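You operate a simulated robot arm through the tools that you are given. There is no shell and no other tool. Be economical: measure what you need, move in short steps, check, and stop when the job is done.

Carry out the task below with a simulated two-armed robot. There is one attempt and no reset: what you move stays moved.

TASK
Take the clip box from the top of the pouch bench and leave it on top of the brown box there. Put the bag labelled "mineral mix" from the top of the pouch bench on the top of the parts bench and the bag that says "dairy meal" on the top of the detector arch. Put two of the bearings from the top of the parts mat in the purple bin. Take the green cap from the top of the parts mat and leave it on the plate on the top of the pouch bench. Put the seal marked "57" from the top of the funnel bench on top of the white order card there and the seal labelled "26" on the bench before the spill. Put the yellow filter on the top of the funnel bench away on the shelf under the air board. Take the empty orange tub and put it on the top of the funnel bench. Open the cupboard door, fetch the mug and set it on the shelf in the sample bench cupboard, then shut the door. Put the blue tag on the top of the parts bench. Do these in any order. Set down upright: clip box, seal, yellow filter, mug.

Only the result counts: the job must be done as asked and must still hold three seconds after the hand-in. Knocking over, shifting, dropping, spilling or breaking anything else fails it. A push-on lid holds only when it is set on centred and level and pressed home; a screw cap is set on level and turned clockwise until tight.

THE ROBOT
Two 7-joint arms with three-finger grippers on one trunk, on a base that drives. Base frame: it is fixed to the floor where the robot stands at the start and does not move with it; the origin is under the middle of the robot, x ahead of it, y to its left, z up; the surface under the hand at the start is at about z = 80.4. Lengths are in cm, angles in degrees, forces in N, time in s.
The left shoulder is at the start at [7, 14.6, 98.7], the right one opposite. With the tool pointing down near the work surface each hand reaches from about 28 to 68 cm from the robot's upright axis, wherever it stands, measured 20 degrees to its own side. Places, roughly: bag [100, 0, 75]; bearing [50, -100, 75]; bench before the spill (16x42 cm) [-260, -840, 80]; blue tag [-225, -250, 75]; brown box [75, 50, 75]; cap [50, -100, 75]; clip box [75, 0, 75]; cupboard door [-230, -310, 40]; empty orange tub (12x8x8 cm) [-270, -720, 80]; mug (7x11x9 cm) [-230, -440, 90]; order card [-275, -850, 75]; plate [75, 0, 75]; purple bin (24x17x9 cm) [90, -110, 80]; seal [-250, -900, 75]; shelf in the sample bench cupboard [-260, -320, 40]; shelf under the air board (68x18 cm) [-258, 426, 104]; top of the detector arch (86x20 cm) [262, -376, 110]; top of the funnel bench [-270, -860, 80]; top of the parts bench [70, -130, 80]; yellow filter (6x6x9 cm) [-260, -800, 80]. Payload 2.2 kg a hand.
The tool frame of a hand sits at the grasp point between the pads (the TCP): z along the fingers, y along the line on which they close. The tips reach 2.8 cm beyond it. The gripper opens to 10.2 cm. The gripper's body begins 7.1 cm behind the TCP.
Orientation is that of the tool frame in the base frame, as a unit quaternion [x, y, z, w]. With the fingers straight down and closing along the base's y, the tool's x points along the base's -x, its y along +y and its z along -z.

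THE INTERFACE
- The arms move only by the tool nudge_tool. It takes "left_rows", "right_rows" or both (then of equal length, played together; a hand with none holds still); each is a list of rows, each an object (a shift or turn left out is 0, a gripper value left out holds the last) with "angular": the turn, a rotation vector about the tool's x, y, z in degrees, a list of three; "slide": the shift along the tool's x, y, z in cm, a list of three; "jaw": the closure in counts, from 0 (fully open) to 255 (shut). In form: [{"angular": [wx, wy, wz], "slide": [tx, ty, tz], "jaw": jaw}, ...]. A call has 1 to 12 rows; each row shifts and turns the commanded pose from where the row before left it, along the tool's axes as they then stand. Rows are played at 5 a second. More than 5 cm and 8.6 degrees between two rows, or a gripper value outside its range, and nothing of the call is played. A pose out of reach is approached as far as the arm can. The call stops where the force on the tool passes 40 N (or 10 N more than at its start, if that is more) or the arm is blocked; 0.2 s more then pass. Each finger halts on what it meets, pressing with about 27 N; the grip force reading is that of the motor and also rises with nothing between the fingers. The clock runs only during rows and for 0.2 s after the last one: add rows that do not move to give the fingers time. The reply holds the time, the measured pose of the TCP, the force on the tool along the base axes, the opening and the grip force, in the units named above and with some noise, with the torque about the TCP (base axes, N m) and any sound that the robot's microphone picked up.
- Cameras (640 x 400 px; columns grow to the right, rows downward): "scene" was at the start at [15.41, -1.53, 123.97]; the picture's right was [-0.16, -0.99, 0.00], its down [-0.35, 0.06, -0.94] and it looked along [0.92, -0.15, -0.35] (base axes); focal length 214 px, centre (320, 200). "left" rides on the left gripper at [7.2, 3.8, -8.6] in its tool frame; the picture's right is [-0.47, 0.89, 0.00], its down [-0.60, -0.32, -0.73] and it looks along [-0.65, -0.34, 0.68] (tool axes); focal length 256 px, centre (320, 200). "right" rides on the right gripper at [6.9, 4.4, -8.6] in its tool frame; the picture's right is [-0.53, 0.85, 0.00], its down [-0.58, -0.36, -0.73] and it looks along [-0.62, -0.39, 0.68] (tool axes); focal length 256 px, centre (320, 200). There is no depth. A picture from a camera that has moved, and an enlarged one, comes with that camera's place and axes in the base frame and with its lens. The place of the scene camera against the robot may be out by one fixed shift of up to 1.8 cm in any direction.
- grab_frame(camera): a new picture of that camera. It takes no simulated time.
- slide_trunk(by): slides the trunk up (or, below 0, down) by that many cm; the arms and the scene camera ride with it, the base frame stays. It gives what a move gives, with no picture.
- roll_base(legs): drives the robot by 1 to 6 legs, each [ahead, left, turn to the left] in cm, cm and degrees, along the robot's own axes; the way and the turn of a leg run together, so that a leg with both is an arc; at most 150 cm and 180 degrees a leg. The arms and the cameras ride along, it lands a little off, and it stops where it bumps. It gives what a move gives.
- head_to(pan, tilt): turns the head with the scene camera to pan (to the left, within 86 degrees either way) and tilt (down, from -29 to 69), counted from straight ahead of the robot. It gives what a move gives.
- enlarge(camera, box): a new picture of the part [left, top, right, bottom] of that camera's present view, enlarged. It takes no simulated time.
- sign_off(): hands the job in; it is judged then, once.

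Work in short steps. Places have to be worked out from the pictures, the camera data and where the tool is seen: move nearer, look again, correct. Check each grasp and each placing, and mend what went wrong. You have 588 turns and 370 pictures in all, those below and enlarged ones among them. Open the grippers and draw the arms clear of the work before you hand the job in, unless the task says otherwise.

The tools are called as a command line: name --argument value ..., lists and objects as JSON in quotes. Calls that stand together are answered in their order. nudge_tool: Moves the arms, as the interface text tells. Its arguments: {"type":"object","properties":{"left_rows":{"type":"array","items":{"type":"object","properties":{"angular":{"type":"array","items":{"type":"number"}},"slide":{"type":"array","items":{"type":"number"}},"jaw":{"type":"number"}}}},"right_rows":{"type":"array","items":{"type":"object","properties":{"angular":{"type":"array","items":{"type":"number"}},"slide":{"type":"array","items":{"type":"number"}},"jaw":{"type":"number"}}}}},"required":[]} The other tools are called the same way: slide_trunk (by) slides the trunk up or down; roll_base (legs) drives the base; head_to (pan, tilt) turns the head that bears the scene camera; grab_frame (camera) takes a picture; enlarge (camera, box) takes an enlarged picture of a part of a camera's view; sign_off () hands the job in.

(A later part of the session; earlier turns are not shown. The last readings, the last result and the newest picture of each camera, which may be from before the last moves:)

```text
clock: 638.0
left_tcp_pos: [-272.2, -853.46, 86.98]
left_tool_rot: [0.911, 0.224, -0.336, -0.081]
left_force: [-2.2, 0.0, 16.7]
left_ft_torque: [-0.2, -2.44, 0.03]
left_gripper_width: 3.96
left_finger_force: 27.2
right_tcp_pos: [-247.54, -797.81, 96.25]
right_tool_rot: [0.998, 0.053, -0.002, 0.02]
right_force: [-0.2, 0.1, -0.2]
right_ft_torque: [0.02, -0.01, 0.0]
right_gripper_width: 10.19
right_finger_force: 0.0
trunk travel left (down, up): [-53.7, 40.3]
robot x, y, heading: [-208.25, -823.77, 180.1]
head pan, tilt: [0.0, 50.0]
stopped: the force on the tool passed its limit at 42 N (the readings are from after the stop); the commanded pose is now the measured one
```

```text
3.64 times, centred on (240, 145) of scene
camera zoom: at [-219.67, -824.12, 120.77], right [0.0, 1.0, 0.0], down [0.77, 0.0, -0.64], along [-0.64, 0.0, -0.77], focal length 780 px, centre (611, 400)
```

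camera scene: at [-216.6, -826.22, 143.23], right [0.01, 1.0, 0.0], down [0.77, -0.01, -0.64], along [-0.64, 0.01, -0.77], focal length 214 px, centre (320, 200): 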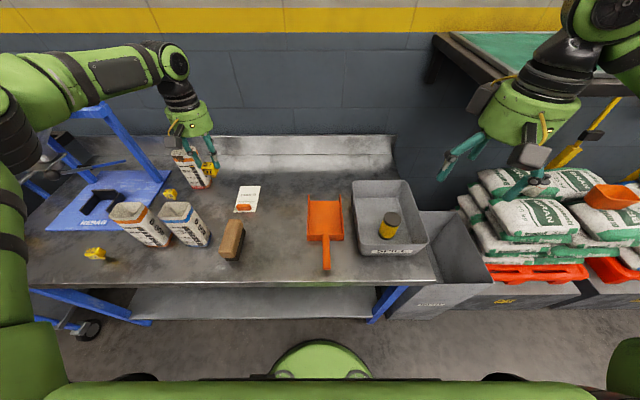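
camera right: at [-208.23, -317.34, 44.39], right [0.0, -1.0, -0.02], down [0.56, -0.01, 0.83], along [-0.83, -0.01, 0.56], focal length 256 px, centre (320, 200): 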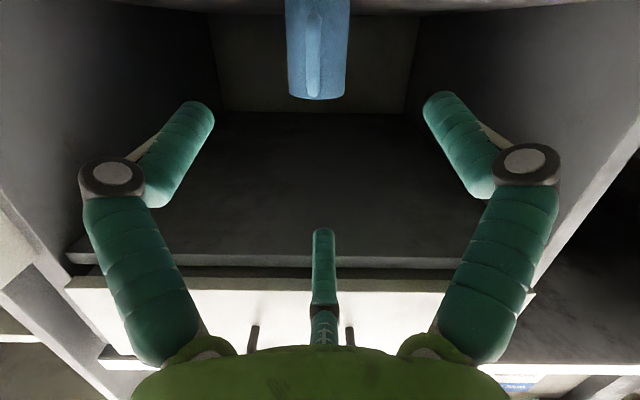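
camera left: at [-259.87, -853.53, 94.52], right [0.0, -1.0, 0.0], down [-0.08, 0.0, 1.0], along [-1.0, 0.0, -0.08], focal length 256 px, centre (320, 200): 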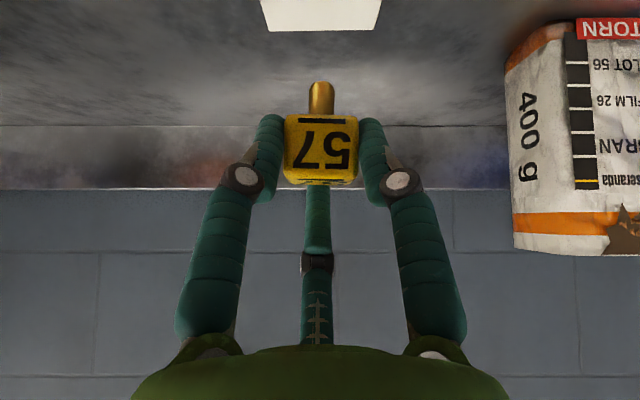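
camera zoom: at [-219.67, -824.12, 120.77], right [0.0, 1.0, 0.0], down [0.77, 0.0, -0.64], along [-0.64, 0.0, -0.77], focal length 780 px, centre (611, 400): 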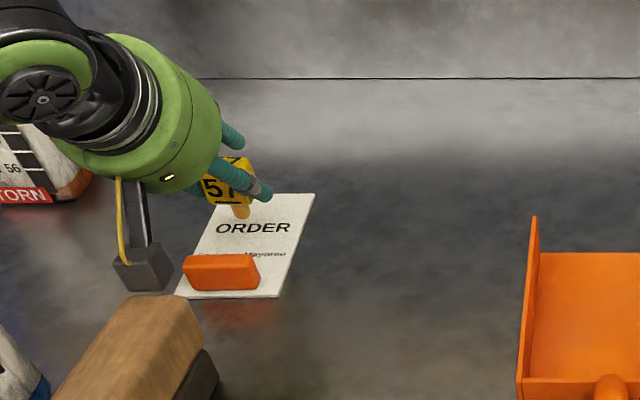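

The stop came from the hand's camera box touching the brush behind (large torque). I lift, then yaw the hand 28° about the vertical so the camera clears the brush.

slide_trunk --by 6

nudge_tool --left_rows '[{"angular": [-3.86, -2.04, -5.47]}, {"angular": [-3.86, -2.04, -5.47]}, {"angular": [-3.86, -2.04, -5.47]}, {"angular": [-3.86, -2.04, -5.47]}, {}]'

enlarge --camera "scene" --box '[170, 90, 310, 220]'

grab_frame --camera "left"

```text
clock: 639.0
left_tcp_pos: [-272.12, -853.66, 92.48]
left_tool_rot: [0.912, 0.224, -0.333, -0.08]
left_force: [-0.1, 0.8, -0.8]
left_ft_torque: [0.02, -0.01, -0.01]
left_gripper_width: 3.95
left_finger_force: 27.5
right_tcp_pos: [-247.52, -797.91, 102.25]
right_tool_rot: [0.998, 0.052, -0.002, 0.02]
right_force: [0.2, -0.3, 0.3]
right_ft_torque: [0.0, -0.01, -0.03]
right_gripper_width: 10.22
right_finger_force: 0.1
trunk travel left (down, up): [-59.7, 34.3]
robot x, y, heading: [-207.9, -824.06, 179.8]
head pan, tilt: [0.0, 50.0]
```

```text
clock: 640.2
left_tcp_pos: [-272.16, -853.67, 92.71]
left_tool_rot: [0.829, 0.441, -0.343, -0.003]
left_force: [0.1, -0.7, 0.1]
left_ft_torque: [0.02, -0.01, -0.01]
left_gripper_width: 3.98
left_finger_force: 27.5
right_tcp_pos: [-247.68, -797.93, 102.31]
right_tool_rot: [0.998, 0.053, -0.001, 0.019]
right_force: [-0.1, -0.3, 0.2]
right_ft_torque: [0.03, -0.01, 0.04]
right_gripper_width: 10.19
right_finger_force: 0.1
trunk travel left (down, up): [-59.7, 34.3]
robot x, y, heading: [-208.4, -823.82, 180.0]
head pan, tilt: [0.0, 50.0]
```

```text
3.08 times, centred on (240, 155) of scene
camera zoom: at [-219.66, -824.2, 126.8], right [0.0, 1.0, 0.0], down [0.77, 0.0, -0.64], along [-0.64, 0.0, -0.77], focal length 660 px, centre (566, 338)
```

zoom: 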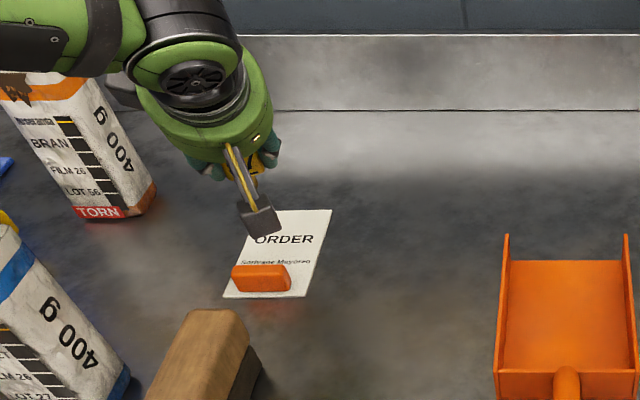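

```text
93 pictures are left
camera left: at [-261.81, -848.17, 93.85], right [0.47, -0.88, -0.01], down [-0.04, -0.03, 1.0], along [-0.88, -0.47, -0.05], focal length 256 px, centre (320, 200)
```

left: 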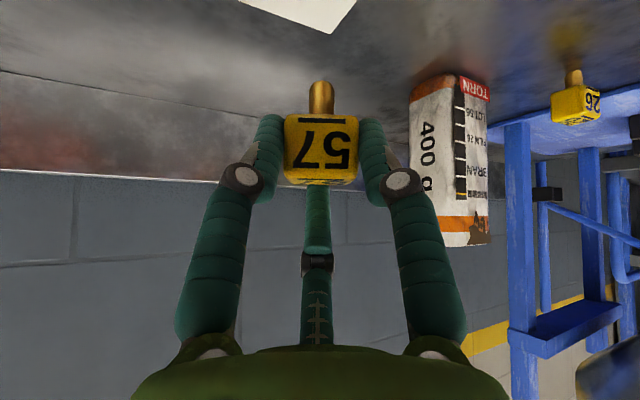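

The brush stands as before; the camera now clears it. I lower again.

slide_trunk --by -6.8

slide_trunk --by -0.6

slide_trunk --by -0.4

```text
clock: 641.3
left_tcp_pos: [-272.16, -853.74, 85.79]
left_tool_rot: [0.83, 0.441, -0.342, -0.003]
left_force: [-0.8, 0.3, -1.0]
left_ft_torque: [0.0, -0.01, 0.01]
left_gripper_width: 3.96
left_finger_force: 26.8
right_tcp_pos: [-247.54, -797.97, 95.55]
right_tool_rot: [0.998, 0.053, -0.002, 0.02]
right_force: [0.0, -0.8, 0.2]
right_ft_torque: [0.01, 0.03, -0.06]
right_gripper_width: 10.21
right_finger_force: 0.0
trunk travel left (down, up): [-52.9, 41.1]
robot x, y, heading: [-208.32, -823.86, 180.2]
head pan, tilt: [0.0, 50.0]
```

```text
clock: 641.8
left_tcp_pos: [-272.21, -853.77, 85.4]
left_tool_rot: [0.83, 0.44, -0.344, -0.004]
left_force: [-1.1, -0.6, 3.6]
left_ft_torque: [-0.02, 0.05, 0.01]
left_gripper_width: 3.96
left_finger_force: 26.5
right_tcp_pos: [-247.47, -798.08, 94.83]
right_tool_rot: [0.998, 0.053, -0.002, 0.02]
right_force: [-0.7, 0.0, 0.3]
right_ft_torque: [0.01, 0.03, -0.03]
right_gripper_width: 10.19
right_finger_force: 0.1
trunk travel left (down, up): [-52.3, 41.7]
robot x, y, heading: [-208.07, -824.28, 179.7]
head pan, tilt: [0.0, 50.0]
```

```text
clock: 642.4
left_tcp_pos: [-272.18, -853.73, 85.31]
left_tool_rot: [0.828, 0.44, -0.347, -0.004]
left_force: [-2.0, -3.2, 17.8]
left_ft_torque: [-0.17, 0.16, 0.05]
left_gripper_width: 3.95
left_finger_force: 26.9
right_tcp_pos: [-247.37, -797.88, 94.52]
right_tool_rot: [0.998, 0.052, -0.002, 0.02]
right_force: [0.4, -0.2, 0.4]
right_ft_torque: [-0.01, 0.0, 0.02]
right_gripper_width: 10.21
right_finger_force: 0.0
trunk travel left (down, up): [-51.9, 42.1]
robot x, y, heading: [-208.54, -824.18, 179.9]
head pan, tilt: [0.0, 50.0]
```

Stem contact (18 N). I relieve slightly, open gradually, and withdraw along the tool axis.

slide_trunk --by 0.4

nudge_tool --left_rows '[{"jaw": 200}, {"jaw": 150}, {"jaw": 90}, {"jaw": 60}, {}, {"slide": [0, 0, -2]}, {"slide": [0, 0, -4]}, {"slide": [0, 0, -4.5]}, {"slide": [0, 0, -4.5]}, {}]'

enlarge --camera "scene" --box '[170, 70, 310, 190]'

```text
clock: 642.9
left_tcp_pos: [-272.11, -853.69, 85.3]
left_tool_rot: [0.829, 0.44, -0.344, -0.003]
left_force: [-3.6, -2.6, 11.8]
left_ft_torque: [-0.11, 0.24, -0.01]
left_gripper_width: 3.97
left_finger_force: 27.1
right_tcp_pos: [-247.44, -797.87, 94.87]
right_tool_rot: [0.998, 0.052, -0.003, 0.02]
right_force: [0.4, 0.2, -0.3]
right_ft_torque: [0.03, -0.03, 0.03]
right_gripper_width: 10.19
right_finger_force: 0.1
trunk travel left (down, up): [-52.3, 41.7]
robot x, y, heading: [-208.21, -824.09, 179.8]
head pan, tilt: [0.0, 50.0]
```

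```text
clock: 645.1
left_tcp_pos: [-263.48, -849.28, 96.76]
left_tool_rot: [0.83, 0.441, -0.341, -0.002]
left_force: [-0.2, 0.6, 1.1]
left_ft_torque: [0.04, -0.02, -0.02]
left_gripper_width: 7.8
left_finger_force: 0.0
right_tcp_pos: [-247.59, -797.99, 94.79]
right_tool_rot: [0.998, 0.053, -0.001, 0.019]
right_force: [0.3, 0.1, 0.4]
right_ft_torque: [-0.01, -0.02, 0.01]
right_gripper_width: 10.2
right_finger_force: 0.0
trunk travel left (down, up): [-52.3, 41.7]
robot x, y, heading: [-208.47, -824.1, 179.8]
head pan, tilt: [0.0, 50.0]
```

```text
3.33 times, centred on (240, 130) of scene
camera zoom: at [-219.78, -824.24, 119.39], right [0.0, 1.0, 0.0], down [0.77, 0.0, -0.64], along [-0.64, 0.0, -0.77], focal length 715 px, centre (587, 433)
```

zoom: 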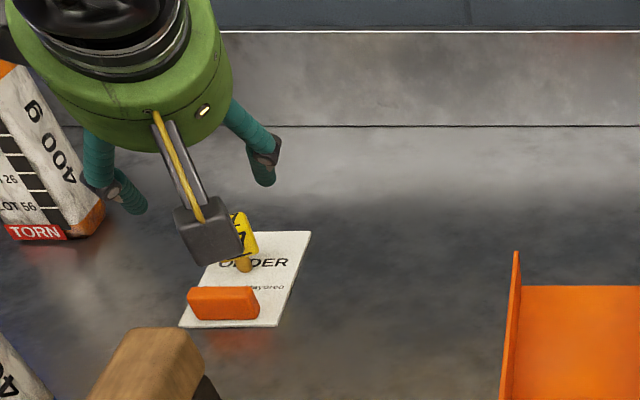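

Seal 57 seems to stand on the card. I lift the hand away, straighten yaw, reduce the tilt to ~20°, and check.

slide_trunk --by 14

nudge_tool --left_rows '[{"angular": [3.86, 2.04, 5.47]}, {"angular": [3.86, 2.04, 5.47]}, {"angular": [3.86, 2.04, 5.47]}, {"angular": [3.86, 2.04, 5.47]}, {"angular": [-3.9, 7.42, 0]}, {"angular": [-3.9, 7.42, 0]}, {"slide": [0, 0, -3]}, {}]'

roll_base --legs '[[0, 32, 0]]'

grab_frame --camera "left"

grab_frame --camera "scene"

```text
clock: 646.8
left_tcp_pos: [-263.42, -849.26, 110.65]
left_tool_rot: [0.831, 0.439, -0.342, -0.004]
left_force: [0.2, 0.5, -0.1]
left_ft_torque: [0.01, -0.01, -0.02]
left_gripper_width: 7.82
left_finger_force: 0.0
right_tcp_pos: [-247.46, -797.86, 108.86]
right_tool_rot: [0.998, 0.052, -0.002, 0.02]
right_force: [0.1, 0.0, 0.4]
right_ft_torque: [0.0, 0.01, 0.01]
right_gripper_width: 10.21
right_finger_force: 0.1
trunk travel left (down, up): [-66.3, 27.7]
robot x, y, heading: [-208.41, -824.15, 179.7]
head pan, tilt: [0.0, 50.0]
```

```text
clock: 648.6
left_tcp_pos: [-262.27, -849.22, 113.65]
left_tool_rot: [0.951, 0.234, -0.196, -0.046]
left_force: [-0.6, 0.3, 0.1]
left_ft_torque: [0.0, 0.0, 0.04]
left_gripper_width: 7.8
left_finger_force: 0.0
right_tcp_pos: [-247.58, -797.97, 108.83]
right_tool_rot: [0.998, 0.053, -0.001, 0.02]
right_force: [-0.2, 0.1, -0.5]
right_ft_torque: [0.02, 0.01, -0.04]
right_gripper_width: 10.19
right_finger_force: 0.0
trunk travel left (down, up): [-66.3, 27.7]
robot x, y, heading: [-208.05, -824.25, 179.9]
head pan, tilt: [0.0, 50.0]
```

```text
clock: 650.7
left_tcp_pos: [-261.89, -881.86, 113.7]
left_tool_rot: [0.95, 0.239, -0.197, -0.045]
left_force: [-0.2, 0.9, -0.4]
left_ft_torque: [-0.02, -0.01, -0.03]
left_gripper_width: 7.8
left_finger_force: 0.1
right_tcp_pos: [-247.66, -830.56, 108.88]
right_tool_rot: [0.998, 0.057, -0.001, 0.02]
right_force: [0.3, 0.5, -0.3]
right_ft_torque: [-0.04, 0.01, 0.01]
right_gripper_width: 10.23
right_finger_force: 0.0
trunk travel left (down, up): [-66.3, 27.7]
robot x, y, heading: [-208.12, -856.65, -179.5]
head pan, tilt: [0.0, 50.0]
```

```text
91 pictures are left
camera left: at [-251.02, -881.72, 118.28], right [0.01, -1.0, 0.01], down [-0.34, 0.0, 0.94], along [-0.94, -0.01, -0.34], focal length 256 px, centre (320, 200)
```

left: 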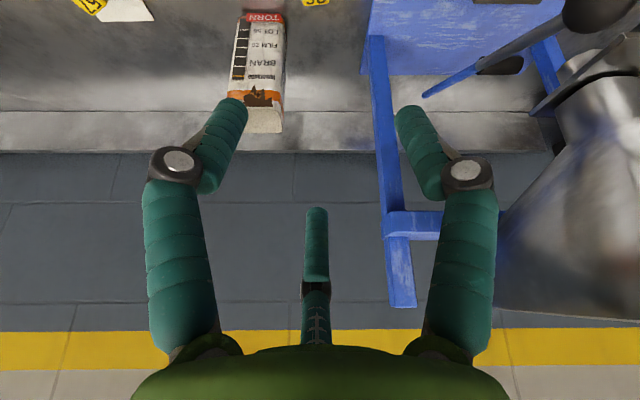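

```text
90 pictures are left
camera scene: at [-219.56, -856.46, 133.4], right [-0.01, 1.0, 0.0], down [0.77, 0.01, -0.64], along [-0.64, -0.01, -0.77], focal length 214 px, centre (320, 200)
```

scene: 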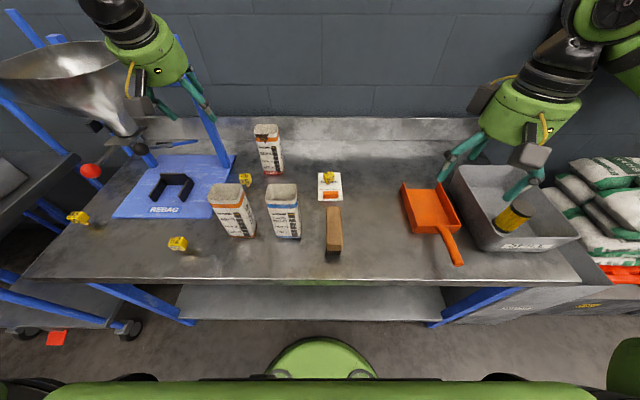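

Seal 57 stands on the white card. I lower the trunk and bring the left hand to the pre-approach above seal 26.

slide_trunk --by -13

nudge_tool --left_rows '[{"slide": [-1, -1.5, 3], "jaw": 110}, {"slide": [-1, -1.2, 3.5]}, {}]'

grab_frame --camera "left"

```text
clock: 652.3
left_tcp_pos: [-261.91, -881.99, 100.73]
left_tool_rot: [0.95, 0.239, -0.197, -0.046]
left_force: [0.5, 0.6, 0.1]
left_ft_torque: [0.01, -0.03, -0.01]
left_gripper_width: 7.82
left_finger_force: 0.1
right_tcp_pos: [-247.69, -830.46, 95.95]
right_tool_rot: [0.998, 0.058, -0.002, 0.02]
right_force: [0.4, 0.3, 0.2]
right_ft_torque: [0.0, 0.0, 0.0]
right_gripper_width: 10.18
right_finger_force: 0.1
trunk travel left (down, up): [-53.3, 40.7]
robot x, y, heading: [-208.09, -856.43, -179.4]
head pan, tilt: [0.0, 50.0]
```

```text
clock: 653.1
left_tcp_pos: [-267.1, -880.73, 95.83]
left_tool_rot: [0.95, 0.239, -0.197, -0.045]
left_force: [0.0, 0.6, -0.3]
left_ft_torque: [-0.02, 0.03, 0.02]
left_gripper_width: 5.82
left_finger_force: 0.1
right_tcp_pos: [-247.52, -830.51, 96.0]
right_tool_rot: [0.998, 0.057, -0.002, 0.019]
right_force: [0.9, 0.3, -0.4]
right_ft_torque: [0.01, 0.0, -0.03]
right_gripper_width: 10.2
right_finger_force: 0.1
trunk travel left (down, up): [-53.3, 40.7]
robot x, y, heading: [-208.34, -856.59, -179.6]
head pan, tilt: [0.0, 50.0]
```

```text
89 pictures are left
camera left: at [-256.28, -880.62, 100.34], right [0.01, -1.0, 0.0], down [-0.34, 0.0, 0.94], along [-0.94, -0.01, -0.34], focal length 256 px, centre (320, 200)
```

left: 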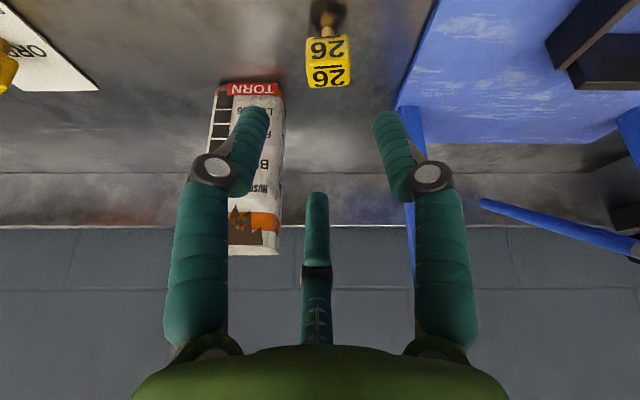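

Seal 26 ≈ (-271.5,-881.4). I align and descend along the tool axis.

nudge_tool --left_rows '[{"slide": [0.43, 0.9, 2]}, {"slide": [0, 0, 4]}, {"slide": [0, 0, 2.5]}, {}]'

grab_frame --camera "left"

```text
clock: 653.9
left_tcp_pos: [-269.8, -881.6, 89.32]
left_tool_rot: [0.948, 0.239, -0.207, -0.048]
left_force: [-0.3, -0.8, 10.7]
left_ft_torque: [0.01, -1.48, -0.14]
left_gripper_width: 5.8
left_finger_force: 0.1
right_tcp_pos: [-247.58, -830.55, 95.95]
right_tool_rot: [0.998, 0.058, -0.002, 0.02]
right_force: [0.0, -0.1, 0.2]
right_ft_torque: [0.01, 0.01, -0.02]
right_gripper_width: 10.18
right_finger_force: 0.0
trunk travel left (down, up): [-53.3, 40.7]
robot x, y, heading: [-208.22, -856.14, -179.5]
head pan, tilt: [0.0, 50.0]
stopped in row 4 (left hand): the force on the tool passed its limit at 54 N (the readings are from after the stop); the commanded pose is now the measured one
```

```text
88 pictures are left
camera left: at [-258.93, -881.41, 93.73], right [0.01, -1.0, 0.0], down [-0.32, 0.0, 0.95], along [-0.95, -0.01, -0.32], focal length 256 px, centre (320, 200)
```

left: 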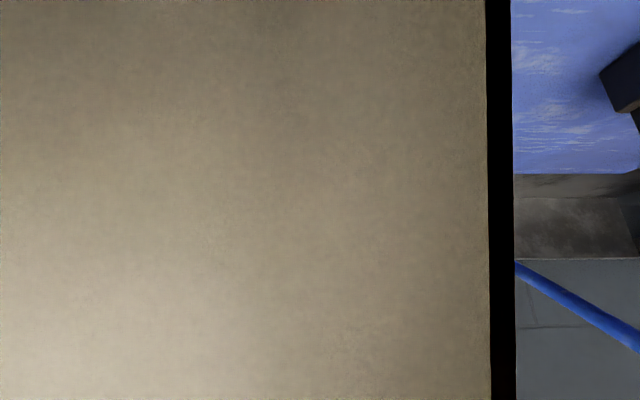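

The camera box ran into the open BRAN bag. I lift straight up at once and inspect.

slide_trunk --by 14

enlarge --camera "scene" --box '[190, 110, 350, 250]'

```text
clock: 655.6
left_tcp_pos: [-269.84, -881.57, 103.07]
left_tool_rot: [0.948, 0.239, -0.204, -0.046]
left_force: [0.2, -0.3, 0.2]
left_ft_torque: [0.0, 0.0, 0.01]
left_gripper_width: 5.81
left_finger_force: 0.0
right_tcp_pos: [-247.73, -830.53, 109.8]
right_tool_rot: [0.998, 0.058, 0.0, 0.02]
right_force: [0.6, -0.7, 0.0]
right_ft_torque: [0.0, -0.05, -0.02]
right_gripper_width: 10.2
right_finger_force: 0.0
trunk travel left (down, up): [-67.3, 26.7]
robot x, y, heading: [-208.47, -856.49, -179.6]
head pan, tilt: [0.0, 50.0]
```

```text
2.86 times, centred on (270, 180) of scene
camera zoom: at [-219.6, -856.58, 134.39], right [-0.01, 1.0, 0.0], down [0.77, 0.01, -0.64], along [-0.64, -0.01, -0.77], focal length 613 px, centre (463, 257)
```

zoom: 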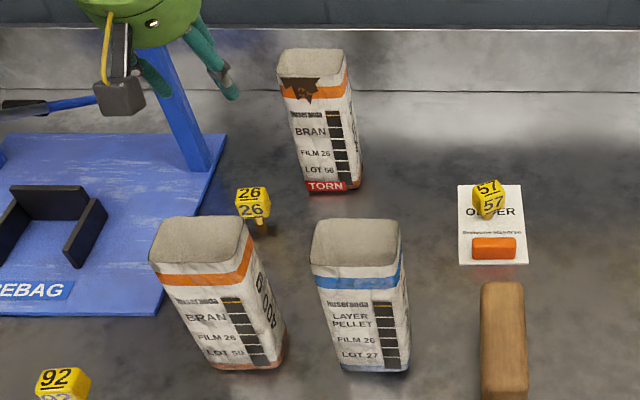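

The BRAN bag is unmoved (camera housing only touched its rim). I roll the hand 45° so the camera box points away from the bag, then retry.

nudge_tool --left_rows '[{"angular": [0, 0, -7.5]}, {"angular": [0, 0, -7.5]}, {"angular": [0, 0, -7.5]}, {"angular": [0, 0, -7.5]}, {"angular": [0, 0, -7.5]}, {"angular": [0, 0, -7.5]}, {}]'

slide_trunk --by -5

grab_frame --camera "left"

```text
clock: 657.2
left_tcp_pos: [-269.97, -881.55, 103.07]
left_tool_rot: [0.784, 0.584, -0.171, -0.122]
left_force: [0.8, -0.9, 0.8]
left_ft_torque: [0.0, -0.01, 0.03]
left_gripper_width: 5.84
left_finger_force: 0.1
right_tcp_pos: [-247.73, -830.61, 109.91]
right_tool_rot: [0.998, 0.058, -0.001, 0.02]
right_force: [0.4, -0.4, -0.2]
right_ft_torque: [0.01, -0.04, 0.02]
right_gripper_width: 10.2
right_finger_force: 0.0
trunk travel left (down, up): [-67.3, 26.7]
robot x, y, heading: [-208.24, -856.29, -179.3]
head pan, tilt: [0.0, 50.0]
```

```text
clock: 658.1
left_tcp_pos: [-269.92, -881.61, 98.16]
left_tool_rot: [0.785, 0.583, -0.171, -0.122]
left_force: [-0.7, 0.5, -0.1]
left_ft_torque: [-0.01, 0.01, 0.01]
left_gripper_width: 5.81
left_finger_force: 0.0
right_tcp_pos: [-247.73, -830.57, 104.81]
right_tool_rot: [0.998, 0.058, -0.002, 0.02]
right_force: [-0.5, 0.4, -0.1]
right_ft_torque: [-0.02, 0.04, 0.02]
right_gripper_width: 10.22
right_finger_force: 0.2
trunk travel left (down, up): [-62.3, 31.7]
robot x, y, heading: [-208.07, -856.51, -179.6]
head pan, tilt: [0.0, 50.0]
```

```text
86 pictures are left
camera left: at [-261.27, -875.68, 103.48], right [0.65, -0.7, -0.29], down [-0.13, -0.48, 0.87], along [-0.75, -0.53, -0.41], focal length 256 px, centre (320, 200)
```

left: 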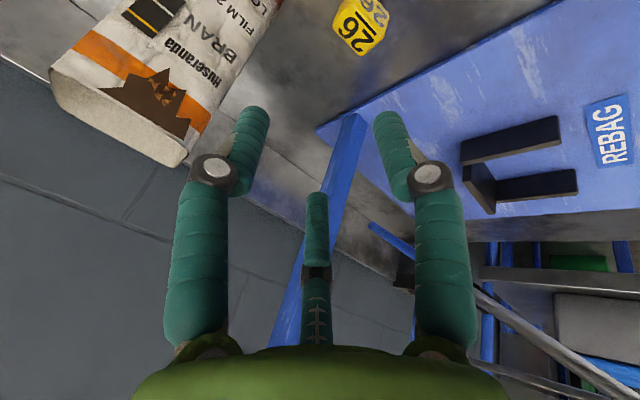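

Seal 26 ≈ (-272,-881.5). I descend nearly straight down in steps, watching the force.

nudge_tool --left_rows '[{"slide": [0.36, 1.02, 3.26]}, {"slide": [0.36, 1.02, 3.26]}, {"slide": [0.18, 0.5, 1.6]}, {}]'

grab_frame --camera "left"

enlarge --camera "scene" --box '[180, 100, 320, 230]'

```text
clock: 659.1
left_tcp_pos: [-270.84, -881.52, 89.67]
left_tool_rot: [0.784, 0.584, -0.171, -0.122]
left_force: [-0.3, 0.2, -0.6]
left_ft_torque: [-0.01, 0.0, 0.01]
left_gripper_width: 5.79
left_finger_force: 0.1
right_tcp_pos: [-247.69, -830.62, 104.9]
right_tool_rot: [0.998, 0.058, -0.001, 0.02]
right_force: [-0.6, 0.2, -0.5]
right_ft_torque: [-0.01, 0.01, 0.0]
right_gripper_width: 10.21
right_finger_force: 0.0
trunk travel left (down, up): [-62.3, 31.7]
robot x, y, heading: [-207.7, -856.55, -179.7]
head pan, tilt: [0.0, 50.0]
```

```text
85 pictures are left
camera left: at [-262.21, -875.56, 94.95], right [0.65, -0.7, -0.29], down [-0.13, -0.48, 0.87], along [-0.75, -0.53, -0.41], focal length 256 px, centre (320, 200)
```

left: 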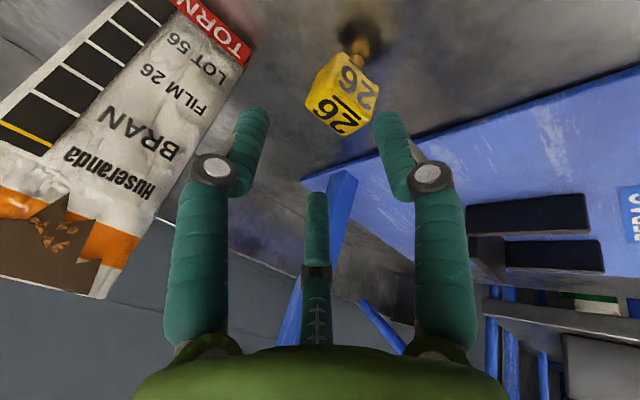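

```text
3.08 times, centred on (250, 165) of scene
camera zoom: at [-219.57, -856.58, 129.4], right [-0.01, 1.0, 0.0], down [0.77, 0.01, -0.64], along [-0.64, -0.01, -0.77], focal length 660 px, centre (535, 308)
```

zoom: 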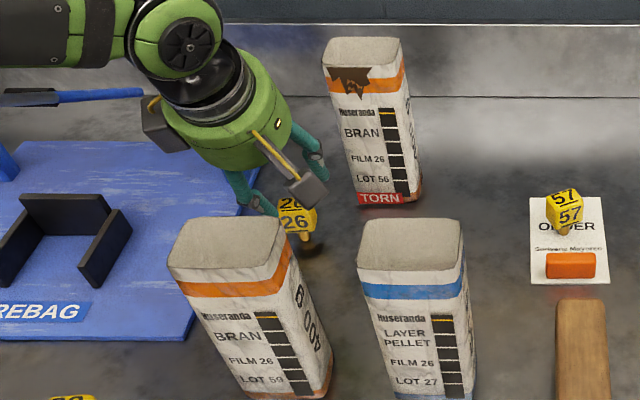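

Well aligned. Final descent and grasp.

nudge_tool --left_rows '[{"slide": [0.5, 0.87, 2.4]}, {"slide": [0.3, 0.5, 1.4]}, {"slide": [0.2, 0.37, 0.8]}, {}, {"jaw": 255}, {}, {}, {}]'

grab_frame --camera "left"

```text
clock: 660.9
left_tcp_pos: [-270.4, -881.25, 84.78]
left_tool_rot: [0.785, 0.583, -0.172, -0.122]
left_force: [0.0, 0.5, 1.2]
left_ft_torque: [0.04, 0.03, 0.02]
left_gripper_width: 4.06
left_finger_force: 27.2
left hand out of reach, approached as far as the arm can: row 2, 3
right_tcp_pos: [-247.66, -830.49, 104.84]
right_tool_rot: [0.998, 0.058, -0.002, 0.019]
right_force: [0.3, 0.0, 0.2]
right_ft_torque: [0.01, -0.03, 0.01]
right_gripper_width: 10.22
right_finger_force: 0.0
trunk travel left (down, up): [-62.3, 31.7]
robot x, y, heading: [-208.41, -856.64, -179.6]
head pan, tilt: [0.0, 50.0]
```

```text
83 pictures are left
camera left: at [-261.65, -875.35, 90.18], right [0.65, -0.7, -0.29], down [-0.13, -0.48, 0.87], along [-0.75, -0.53, -0.41], focal length 256 px, centre (320, 200)
```

left: 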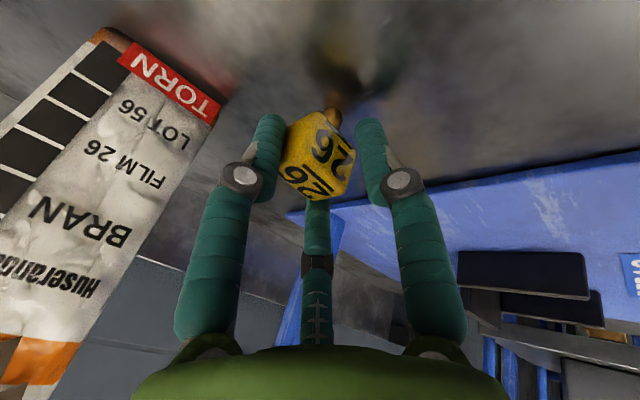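

Seal 26 grasped. I lift straight up and move to the free area before the spill tub.

slide_trunk --by 21

roll_base --legs '[[-8, -41, -0.4]]'

grab_frame --camera "scene"

grab_frame --camera "left"

```text
clock: 663.1
left_tcp_pos: [-270.33, -881.32, 105.7]
left_tool_rot: [0.785, 0.583, -0.171, -0.122]
left_force: [-0.2, 0.8, 0.1]
left_ft_torque: [0.01, -0.01, 0.0]
left_gripper_width: 3.99
left_finger_force: 27.0
right_tcp_pos: [-247.76, -830.51, 125.94]
right_tool_rot: [0.998, 0.057, 0.0, 0.02]
right_force: [-0.5, 0.1, 0.0]
right_ft_torque: [-0.01, -0.02, -0.02]
right_gripper_width: 10.17
right_finger_force: 0.1
trunk travel left (down, up): [-83.3, 10.7]
robot x, y, heading: [-207.93, -855.96, -179.5]
head pan, tilt: [0.0, 50.0]
```

```text
clock: 665.7
left_tcp_pos: [-262.82, -839.43, 105.65]
left_tool_rot: [0.787, 0.58, -0.17, -0.122]
left_force: [-0.1, -0.8, -0.7]
left_ft_torque: [0.04, 0.02, 0.02]
left_gripper_width: 4.0
left_finger_force: 27.2
right_tcp_pos: [-239.61, -789.02, 125.85]
right_tool_rot: [0.998, 0.052, 0.0, 0.019]
right_force: [-0.7, -0.1, -0.9]
right_ft_torque: [0.04, -0.01, 0.0]
right_gripper_width: 10.19
right_finger_force: 0.0
trunk travel left (down, up): [-83.3, 10.7]
robot x, y, heading: [-200.69, -815.16, 180.0]
head pan, tilt: [0.0, 50.0]
```

```text
82 pictures are left
camera scene: at [-211.76, -815.3, 150.39], right [0.0, 1.0, 0.0], down [0.77, 0.0, -0.64], along [-0.64, 0.0, -0.77], focal length 214 px, centre (320, 200)
```

scene: 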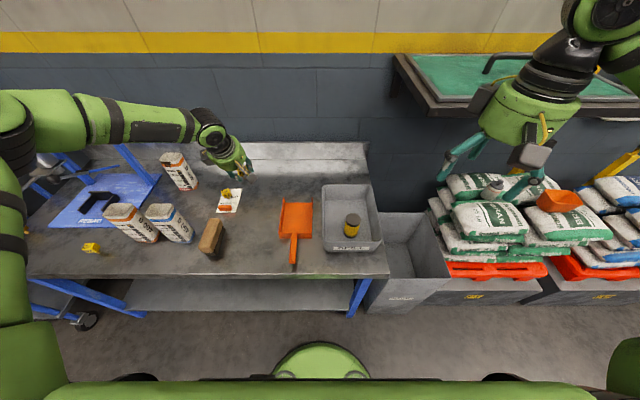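

```text
81 pictures are left
camera left: at [-254.0, -833.67, 111.08], right [0.65, -0.71, -0.29], down [-0.14, -0.48, 0.87], along [-0.75, -0.52, -0.41], focal length 256 px, centre (320, 200)
```

left: 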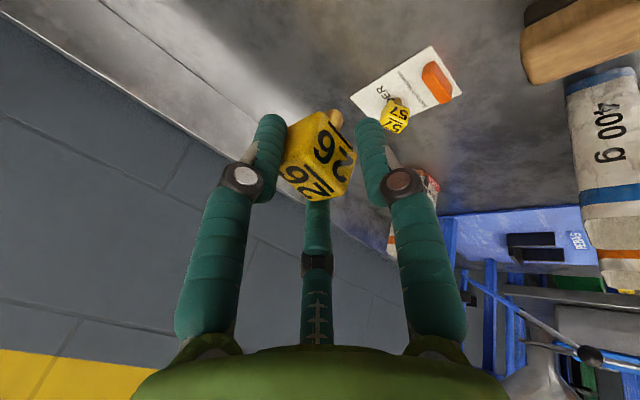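

Free area beneath. I shift 3 cm back to the middle of the zone and lower the seal.

roll_base --legs '[[-3, 0, 0]]'

slide_trunk --by -19

slide_trunk --by -1.2

slide_trunk --by -0.6

```text
clock: 666.6
left_tcp_pos: [-260.27, -839.28, 105.34]
left_tool_rot: [0.787, 0.581, -0.168, -0.12]
left_force: [-1.0, 0.3, -0.7]
left_ft_torque: [0.02, -0.08, -0.02]
left_gripper_width: 3.99
left_finger_force: 27.0
right_tcp_pos: [-237.3, -788.88, 125.68]
right_tool_rot: [0.998, 0.052, 0.002, 0.02]
right_force: [-1.6, -0.4, -0.3]
right_ft_torque: [-0.05, -0.07, 0.01]
right_gripper_width: 10.22
right_finger_force: 0.2
trunk travel left (down, up): [-83.3, 10.7]
robot x, y, heading: [-197.93, -814.88, 179.8]
head pan, tilt: [0.0, 50.0]
```

```text
clock: 668.6
left_tcp_pos: [-259.74, -839.32, 86.73]
left_tool_rot: [0.787, 0.58, -0.171, -0.122]
left_force: [0.8, 0.3, -1.2]
left_ft_torque: [0.0, 0.02, 0.02]
left_gripper_width: 3.97
left_finger_force: 26.5
right_tcp_pos: [-236.6, -788.79, 106.91]
right_tool_rot: [0.998, 0.052, -0.002, 0.02]
right_force: [0.9, 0.6, -0.2]
right_ft_torque: [-0.01, -0.01, 0.01]
right_gripper_width: 10.2
right_finger_force: 0.1
trunk travel left (down, up): [-64.3, 29.7]
robot x, y, heading: [-197.34, -814.96, 180.6]
head pan, tilt: [0.0, 50.0]
```

```text
clock: 669.2
left_tcp_pos: [-259.74, -839.43, 85.55]
left_tool_rot: [0.787, 0.579, -0.171, -0.122]
left_force: [0.1, -0.1, 0.9]
left_ft_torque: [-0.05, 0.04, -0.02]
left_gripper_width: 3.95
left_finger_force: 26.8
right_tcp_pos: [-236.66, -788.81, 105.48]
right_tool_rot: [0.998, 0.052, -0.001, 0.021]
right_force: [-0.3, -0.2, -0.6]
right_ft_torque: [0.01, 0.01, -0.03]
right_gripper_width: 10.19
right_finger_force: 0.0
trunk travel left (down, up): [-63.1, 30.9]
robot x, y, heading: [-197.19, -814.73, 180.0]
head pan, tilt: [0.0, 50.0]
```

```text
clock: 669.8
left_tcp_pos: [-259.91, -839.37, 84.87]
left_tool_rot: [0.788, 0.579, -0.17, -0.122]
left_force: [-1.1, 0.4, 0.1]
left_ft_torque: [0.01, -0.01, 0.03]
left_gripper_width: 3.95
left_finger_force: 27.5
right_tcp_pos: [-236.54, -788.93, 105.04]
right_tool_rot: [0.998, 0.053, -0.001, 0.02]
right_force: [-0.3, 0.8, 0.1]
right_ft_torque: [0.02, -0.02, 0.01]
right_gripper_width: 10.21
right_finger_force: 0.0
trunk travel left (down, up): [-62.5, 31.5]
robot x, y, heading: [-197.18, -815.04, 179.9]
head pan, tilt: [0.0, 50.0]
```

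slide_trunk --by -0.4

slide_trunk --by -0.4

```text
clock: 670.3
left_tcp_pos: [-259.66, -839.3, 84.76]
left_tool_rot: [0.787, 0.579, -0.172, -0.124]
left_force: [0.8, -0.2, 8.0]
left_ft_torque: [-0.04, 0.03, 0.0]
left_gripper_width: 3.97
left_finger_force: 26.7
right_tcp_pos: [-236.44, -788.77, 104.72]
right_tool_rot: [0.998, 0.053, -0.002, 0.02]
right_force: [-0.5, 0.5, 0.5]
right_ft_torque: [-0.01, -0.06, 0.01]
right_gripper_width: 10.2
right_finger_force: 0.1
trunk travel left (down, up): [-62.1, 31.9]
robot x, y, heading: [-196.94, -814.69, 180.0]
head pan, tilt: [0.0, 50.0]
```

```text
clock: 670.9
left_tcp_pos: [-259.74, -839.3, 84.72]
left_tool_rot: [0.787, 0.579, -0.175, -0.126]
left_force: [-1.1, -1.0, 21.1]
left_ft_torque: [-0.02, 0.3, 0.09]
left_gripper_width: 3.97
left_finger_force: 27.3
right_tcp_pos: [-236.37, -788.65, 104.39]
right_tool_rot: [0.998, 0.052, -0.002, 0.02]
right_force: [-0.3, -0.7, -0.7]
right_ft_torque: [0.01, 0.02, -0.01]
right_gripper_width: 10.18
right_finger_force: 0.0
trunk travel left (down, up): [-61.7, 32.3]
robot x, y, heading: [-197.1, -814.79, 180.0]
head pan, tilt: [0.0, 50.0]
```

Contact. I relieve, open gradually and lift away.

slide_trunk --by 0.5

nudge_tool --left_rows '[{"jaw": 200}, {"jaw": 150}, {"jaw": 90}, {"jaw": 50}, {}, {"slide": [0, 0, -2]}, {"slide": [0, 0, -4]}, {"slide": [0, 0, -4.5]}, {"slide": [0, 0, -4.5]}, {}]'

enlarge --camera "scene" --box '[180, 110, 400, 270]'

```text
clock: 671.4
left_tcp_pos: [-259.57, -839.28, 84.71]
left_tool_rot: [0.787, 0.58, -0.17, -0.122]
left_force: [-3.3, 1.8, 9.9]
left_ft_torque: [0.06, 0.24, 0.02]
left_gripper_width: 3.96
left_finger_force: 27.1
right_tcp_pos: [-236.53, -788.71, 104.79]
right_tool_rot: [0.998, 0.053, -0.002, 0.021]
right_force: [-0.2, -0.5, -0.3]
right_ft_torque: [-0.04, 0.02, -0.01]
right_gripper_width: 10.21
right_finger_force: 0.0
trunk travel left (down, up): [-62.2, 31.8]
robot x, y, heading: [-197.41, -815.03, 179.9]
head pan, tilt: [0.0, 50.0]
```

```text
clock: 673.6
left_tcp_pos: [-253.74, -839.57, 98.33]
left_tool_rot: [0.787, 0.58, -0.169, -0.122]
left_force: [0.3, 0.3, 0.0]
left_ft_torque: [0.03, 0.01, -0.01]
left_gripper_width: 8.19
left_finger_force: 0.0
right_tcp_pos: [-236.69, -788.82, 104.7]
right_tool_rot: [0.998, 0.052, -0.001, 0.02]
right_force: [-0.3, -0.5, -0.2]
right_ft_torque: [0.02, -0.02, -0.02]
right_gripper_width: 10.23
right_finger_force: 0.0
trunk travel left (down, up): [-62.2, 31.8]
robot x, y, heading: [-197.35, -815.21, 180.0]
head pan, tilt: [0.0, 50.0]
```

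```text
2.50 times, centred on (290, 190) of scene
camera zoom: at [-208.85, -815.1, 129.29], right [0.0, 1.0, 0.0], down [0.77, 0.0, -0.64], along [-0.64, 0.0, -0.77], focal length 536 px, centre (395, 225)
```

zoom: 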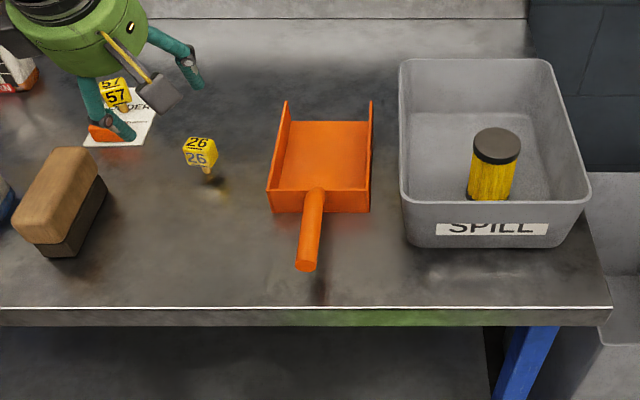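

Both seals stand correctly. Next the orange tub: I raise, drive right to the bag stack, and look with the right hand.

slide_trunk --by 10

roll_base --legs '[[0, -72, 0]]'

nudge_tool --right_rows '[{"angular": [2.3, 0, 6]}, {"angular": [0, 0, 8.2]}, {"angular": [0, 0, 8.2]}, {"angular": [0, 0, 8.2]}, {"angular": [0, 0, 8.2]}, {"angular": [0, 0, 8.2]}, {"angular": [0, 0, 8.2]}, {"angular": [0, 0, 8.2]}, {"angular": [0, 0, 8.2]}, {"angular": [0, 0, 8.2]}, {"angular": [0, 0, 8.2]}, {"angular": [0, 0, 8.0], "jaw": 110}]'

grab_frame --camera "scene"

grab_frame --camera "right"

```text
clock: 674.9
left_tcp_pos: [-253.76, -839.38, 108.39]
left_tool_rot: [0.787, 0.58, -0.171, -0.122]
left_force: [0.1, -0.5, -0.2]
left_ft_torque: [-0.03, -0.01, 0.01]
left_gripper_width: 8.19
left_finger_force: 0.0
right_tcp_pos: [-236.7, -788.91, 114.7]
right_tool_rot: [0.998, 0.052, 0.0, 0.02]
right_force: [0.5, -0.1, -0.9]
right_ft_torque: [-0.01, 0.06, 0.01]
right_gripper_width: 10.2
right_finger_force: 0.2
trunk travel left (down, up): [-72.2, 21.8]
robot x, y, heading: [-197.18, -815.13, 179.7]
head pan, tilt: [0.0, 50.0]
```

```text
clock: 678.8
left_tcp_pos: [-253.86, -768.76, 108.25]
left_tool_rot: [0.785, 0.583, -0.17, -0.122]
left_force: [-0.2, 0.0, -0.4]
left_ft_torque: [-0.04, 0.0, -0.04]
left_gripper_width: 8.21
left_finger_force: 0.1
right_tcp_pos: [-236.99, -718.07, 114.85]
right_tool_rot: [0.998, 0.056, 0.0, 0.019]
right_force: [0.2, 0.0, 0.4]
right_ft_torque: [0.03, 0.01, 0.01]
right_gripper_width: 10.21
right_finger_force: 0.1
trunk travel left (down, up): [-72.2, 21.8]
robot x, y, heading: [-197.43, -743.79, -179.7]
head pan, tilt: [0.0, 50.0]
```

```text
clock: 681.4
left_tcp_pos: [-253.67, -768.69, 108.4]
left_tool_rot: [0.785, 0.582, -0.172, -0.122]
left_force: [0.4, 0.1, 0.1]
left_ft_torque: [0.03, 0.03, -0.04]
left_gripper_width: 8.19
left_finger_force: 0.0
right_tcp_pos: [-236.74, -718.1, 114.65]
right_tool_rot: [0.708, -0.706, 0.0, 0.001]
right_force: [0.6, -0.8, -0.3]
right_ft_torque: [0.02, -0.01, -0.03]
right_gripper_width: 5.82
right_finger_force: 0.1
trunk travel left (down, up): [-72.2, 21.8]
robot x, y, heading: [-197.08, -743.79, -179.7]
head pan, tilt: [0.0, 50.0]
```

```text
79 pictures are left
camera scene: at [-208.92, -744.05, 139.3], right [-0.01, 1.0, 0.0], down [0.77, 0.0, -0.64], along [-0.64, 0.0, -0.77], focal length 214 px, centre (320, 200)
```

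scene: 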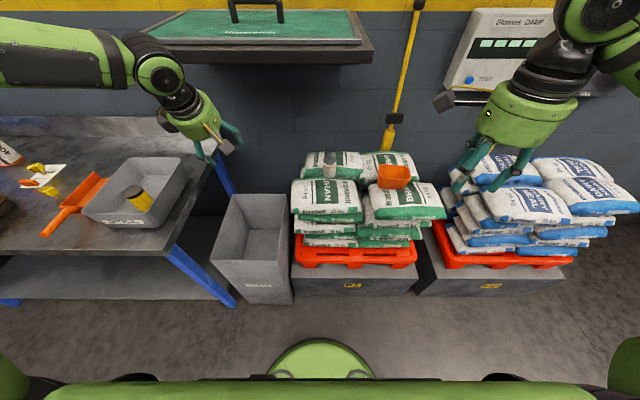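

```text
78 pictures are left
camera right: at [-241.19, -724.96, 123.35], right [-0.85, 0.53, 0.0], down [0.36, 0.58, 0.73], along [0.39, 0.62, -0.68], focal length 256 px, centre (320, 200)
```

right: 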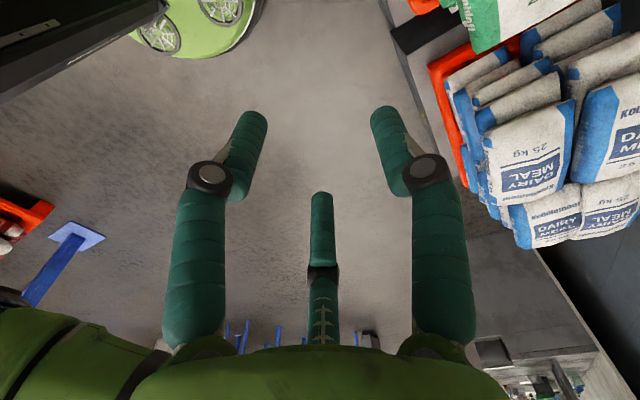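

Tub ≈ (-268,-716). I retract the left hand from under the wall shelf, drive 12 cm closer, and re-look with the right hand camera.

nudge_tool --left_rows '[{"slide": [1.23, 4.07, -1.92]}, {"slide": [1.23, 4.07, -1.92]}, {"slide": [1.23, 4.07, -1.92]}, {"slide": [1.23, 4.07, -1.92]}]'

roll_base --legs '[[12, 0, 0]]'

nudge_tool --right_rows '[{"slide": [0, 4, 0]}, {"slide": [0, 4, 0]}, {"slide": [0, 3, 0]}, {}]'

grab_frame --camera "right"

enlarge --camera "scene" --box '[330, 110, 470, 230]'

```text
clock: 682.4
left_tcp_pos: [-234.45, -768.78, 108.3]
left_tool_rot: [0.785, 0.582, -0.172, -0.123]
left_force: [0.8, -0.7, -0.3]
left_ft_torque: [-0.01, 0.03, 0.0]
left_gripper_width: 8.2
left_finger_force: 0.1
right_tcp_pos: [-236.74, -718.04, 114.89]
right_tool_rot: [0.709, -0.705, -0.003, 0.001]
right_force: [0.1, -0.2, 0.6]
right_ft_torque: [0.03, 0.03, -0.01]
right_gripper_width: 5.81
right_finger_force: 0.1
trunk travel left (down, up): [-72.2, 21.8]
robot x, y, heading: [-197.51, -744.01, -179.5]
head pan, tilt: [0.0, 50.0]
```

```text
clock: 683.6
left_tcp_pos: [-246.47, -768.79, 108.31]
left_tool_rot: [0.785, 0.582, -0.172, -0.122]
left_force: [0.3, -0.6, 0.4]
left_ft_torque: [0.03, 0.01, 0.01]
left_gripper_width: 8.21
left_finger_force: 0.2
right_tcp_pos: [-248.52, -718.01, 114.77]
right_tool_rot: [0.709, -0.705, -0.001, 0.001]
right_force: [0.5, 0.6, -0.4]
right_ft_torque: [0.0, 0.01, -0.03]
right_gripper_width: 5.82
right_finger_force: 0.0
trunk travel left (down, up): [-72.2, 21.8]
robot x, y, heading: [-209.0, -744.13, -179.7]
head pan, tilt: [0.0, 50.0]
```

```text
clock: 684.6
left_tcp_pos: [-246.62, -768.54, 108.35]
left_tool_rot: [0.785, 0.582, -0.17, -0.122]
left_force: [0.3, -0.9, 0.2]
left_ft_torque: [-0.03, 0.01, 0.02]
left_gripper_width: 8.2
left_finger_force: 0.0
right_tcp_pos: [-259.74, -718.3, 114.79]
right_tool_rot: [0.71, -0.704, -0.002, 0.001]
right_force: [0.6, 0.6, 0.1]
right_ft_torque: [-0.02, 0.03, 0.01]
right_gripper_width: 5.82
right_finger_force: 0.0
trunk travel left (down, up): [-72.2, 21.8]
robot x, y, heading: [-209.17, -743.6, -179.6]
head pan, tilt: [0.0, 50.0]
```

```text
77 pictures are left
camera right: at [-264.03, -725.25, 123.4], right [-0.85, 0.53, 0.0], down [0.36, 0.58, 0.73], along [0.38, 0.62, -0.68], focal length 256 px, centre (320, 200)
```

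right: 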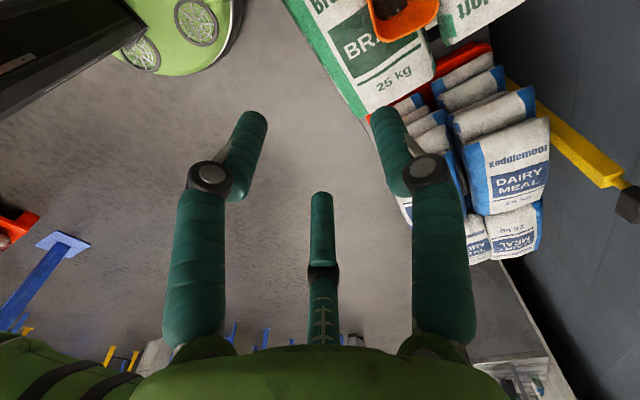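

```text
3.33 times, centred on (400, 170) of scene
camera zoom: at [-220.66, -744.11, 139.31], right [-0.01, 1.0, 0.0], down [0.77, 0.0, -0.64], along [-0.64, 0.0, -0.77], focal length 715 px, centre (53, 300)
```

zoom: 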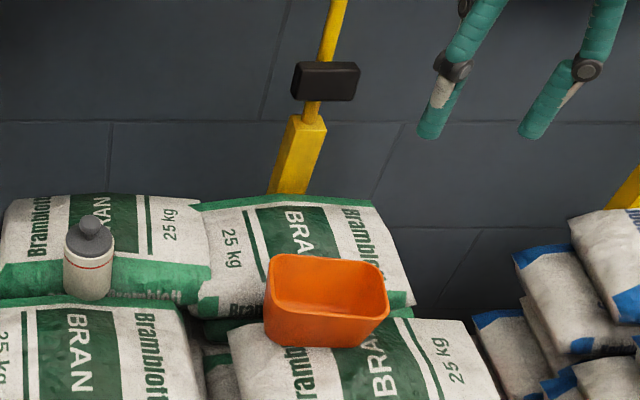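

Rim estimate: z≈84.5, near long wall x≈-266.5, y -722…-711. I move above the near wall and look again from closer.

nudge_tool --right_rows '[{"slide": [-0.8, 3.5, 3]}, {"slide": [-0.7, 3.0, 3]}, {"slide": [0, 0, 5]}, {"slide": [0, 0, 5]}, {"slide": [0, 0, 4]}, {}]'

grab_frame --camera "right"

enlarge --camera "scene" --box '[330, 110, 470, 230]'

```text
clock: 686.0
left_tcp_pos: [-246.64, -768.73, 108.39]
left_tool_rot: [0.786, 0.582, -0.172, -0.122]
left_force: [0.6, 0.1, -0.8]
left_ft_torque: [0.01, 0.02, 0.01]
left_gripper_width: 8.22
left_finger_force: 0.1
right_tcp_pos: [-266.27, -716.72, 94.57]
right_tool_rot: [0.71, -0.705, -0.002, 0.002]
right_force: [-0.4, 0.5, -0.5]
right_ft_torque: [0.02, -0.02, 0.01]
right_gripper_width: 5.8
right_finger_force: 0.1
trunk travel left (down, up): [-72.2, 21.8]
robot x, y, heading: [-209.27, -743.85, -179.5]
head pan, tilt: [0.0, 50.0]
```

```text
75 pictures are left
camera right: at [-270.46, -723.69, 103.2], right [-0.85, 0.53, 0.0], down [0.36, 0.58, 0.73], along [0.38, 0.62, -0.68], focal length 256 px, centre (320, 200)
```

right: 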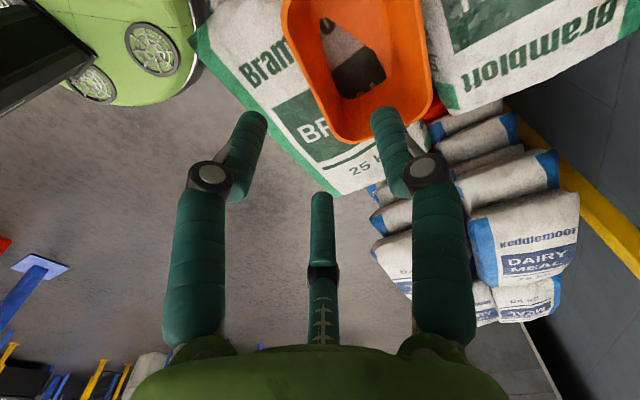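

```text
3.33 times, centred on (400, 170) of scene
camera zoom: at [-220.69, -744.14, 139.31], right [-0.01, 1.0, 0.0], down [0.77, 0.0, -0.64], along [-0.64, 0.0, -0.77], focal length 715 px, centre (53, 300)
```

zoom: 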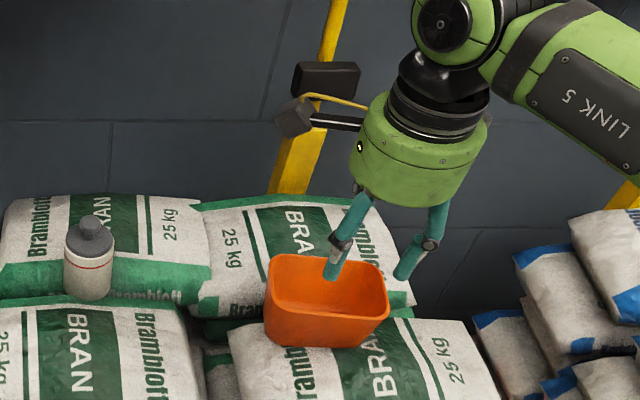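

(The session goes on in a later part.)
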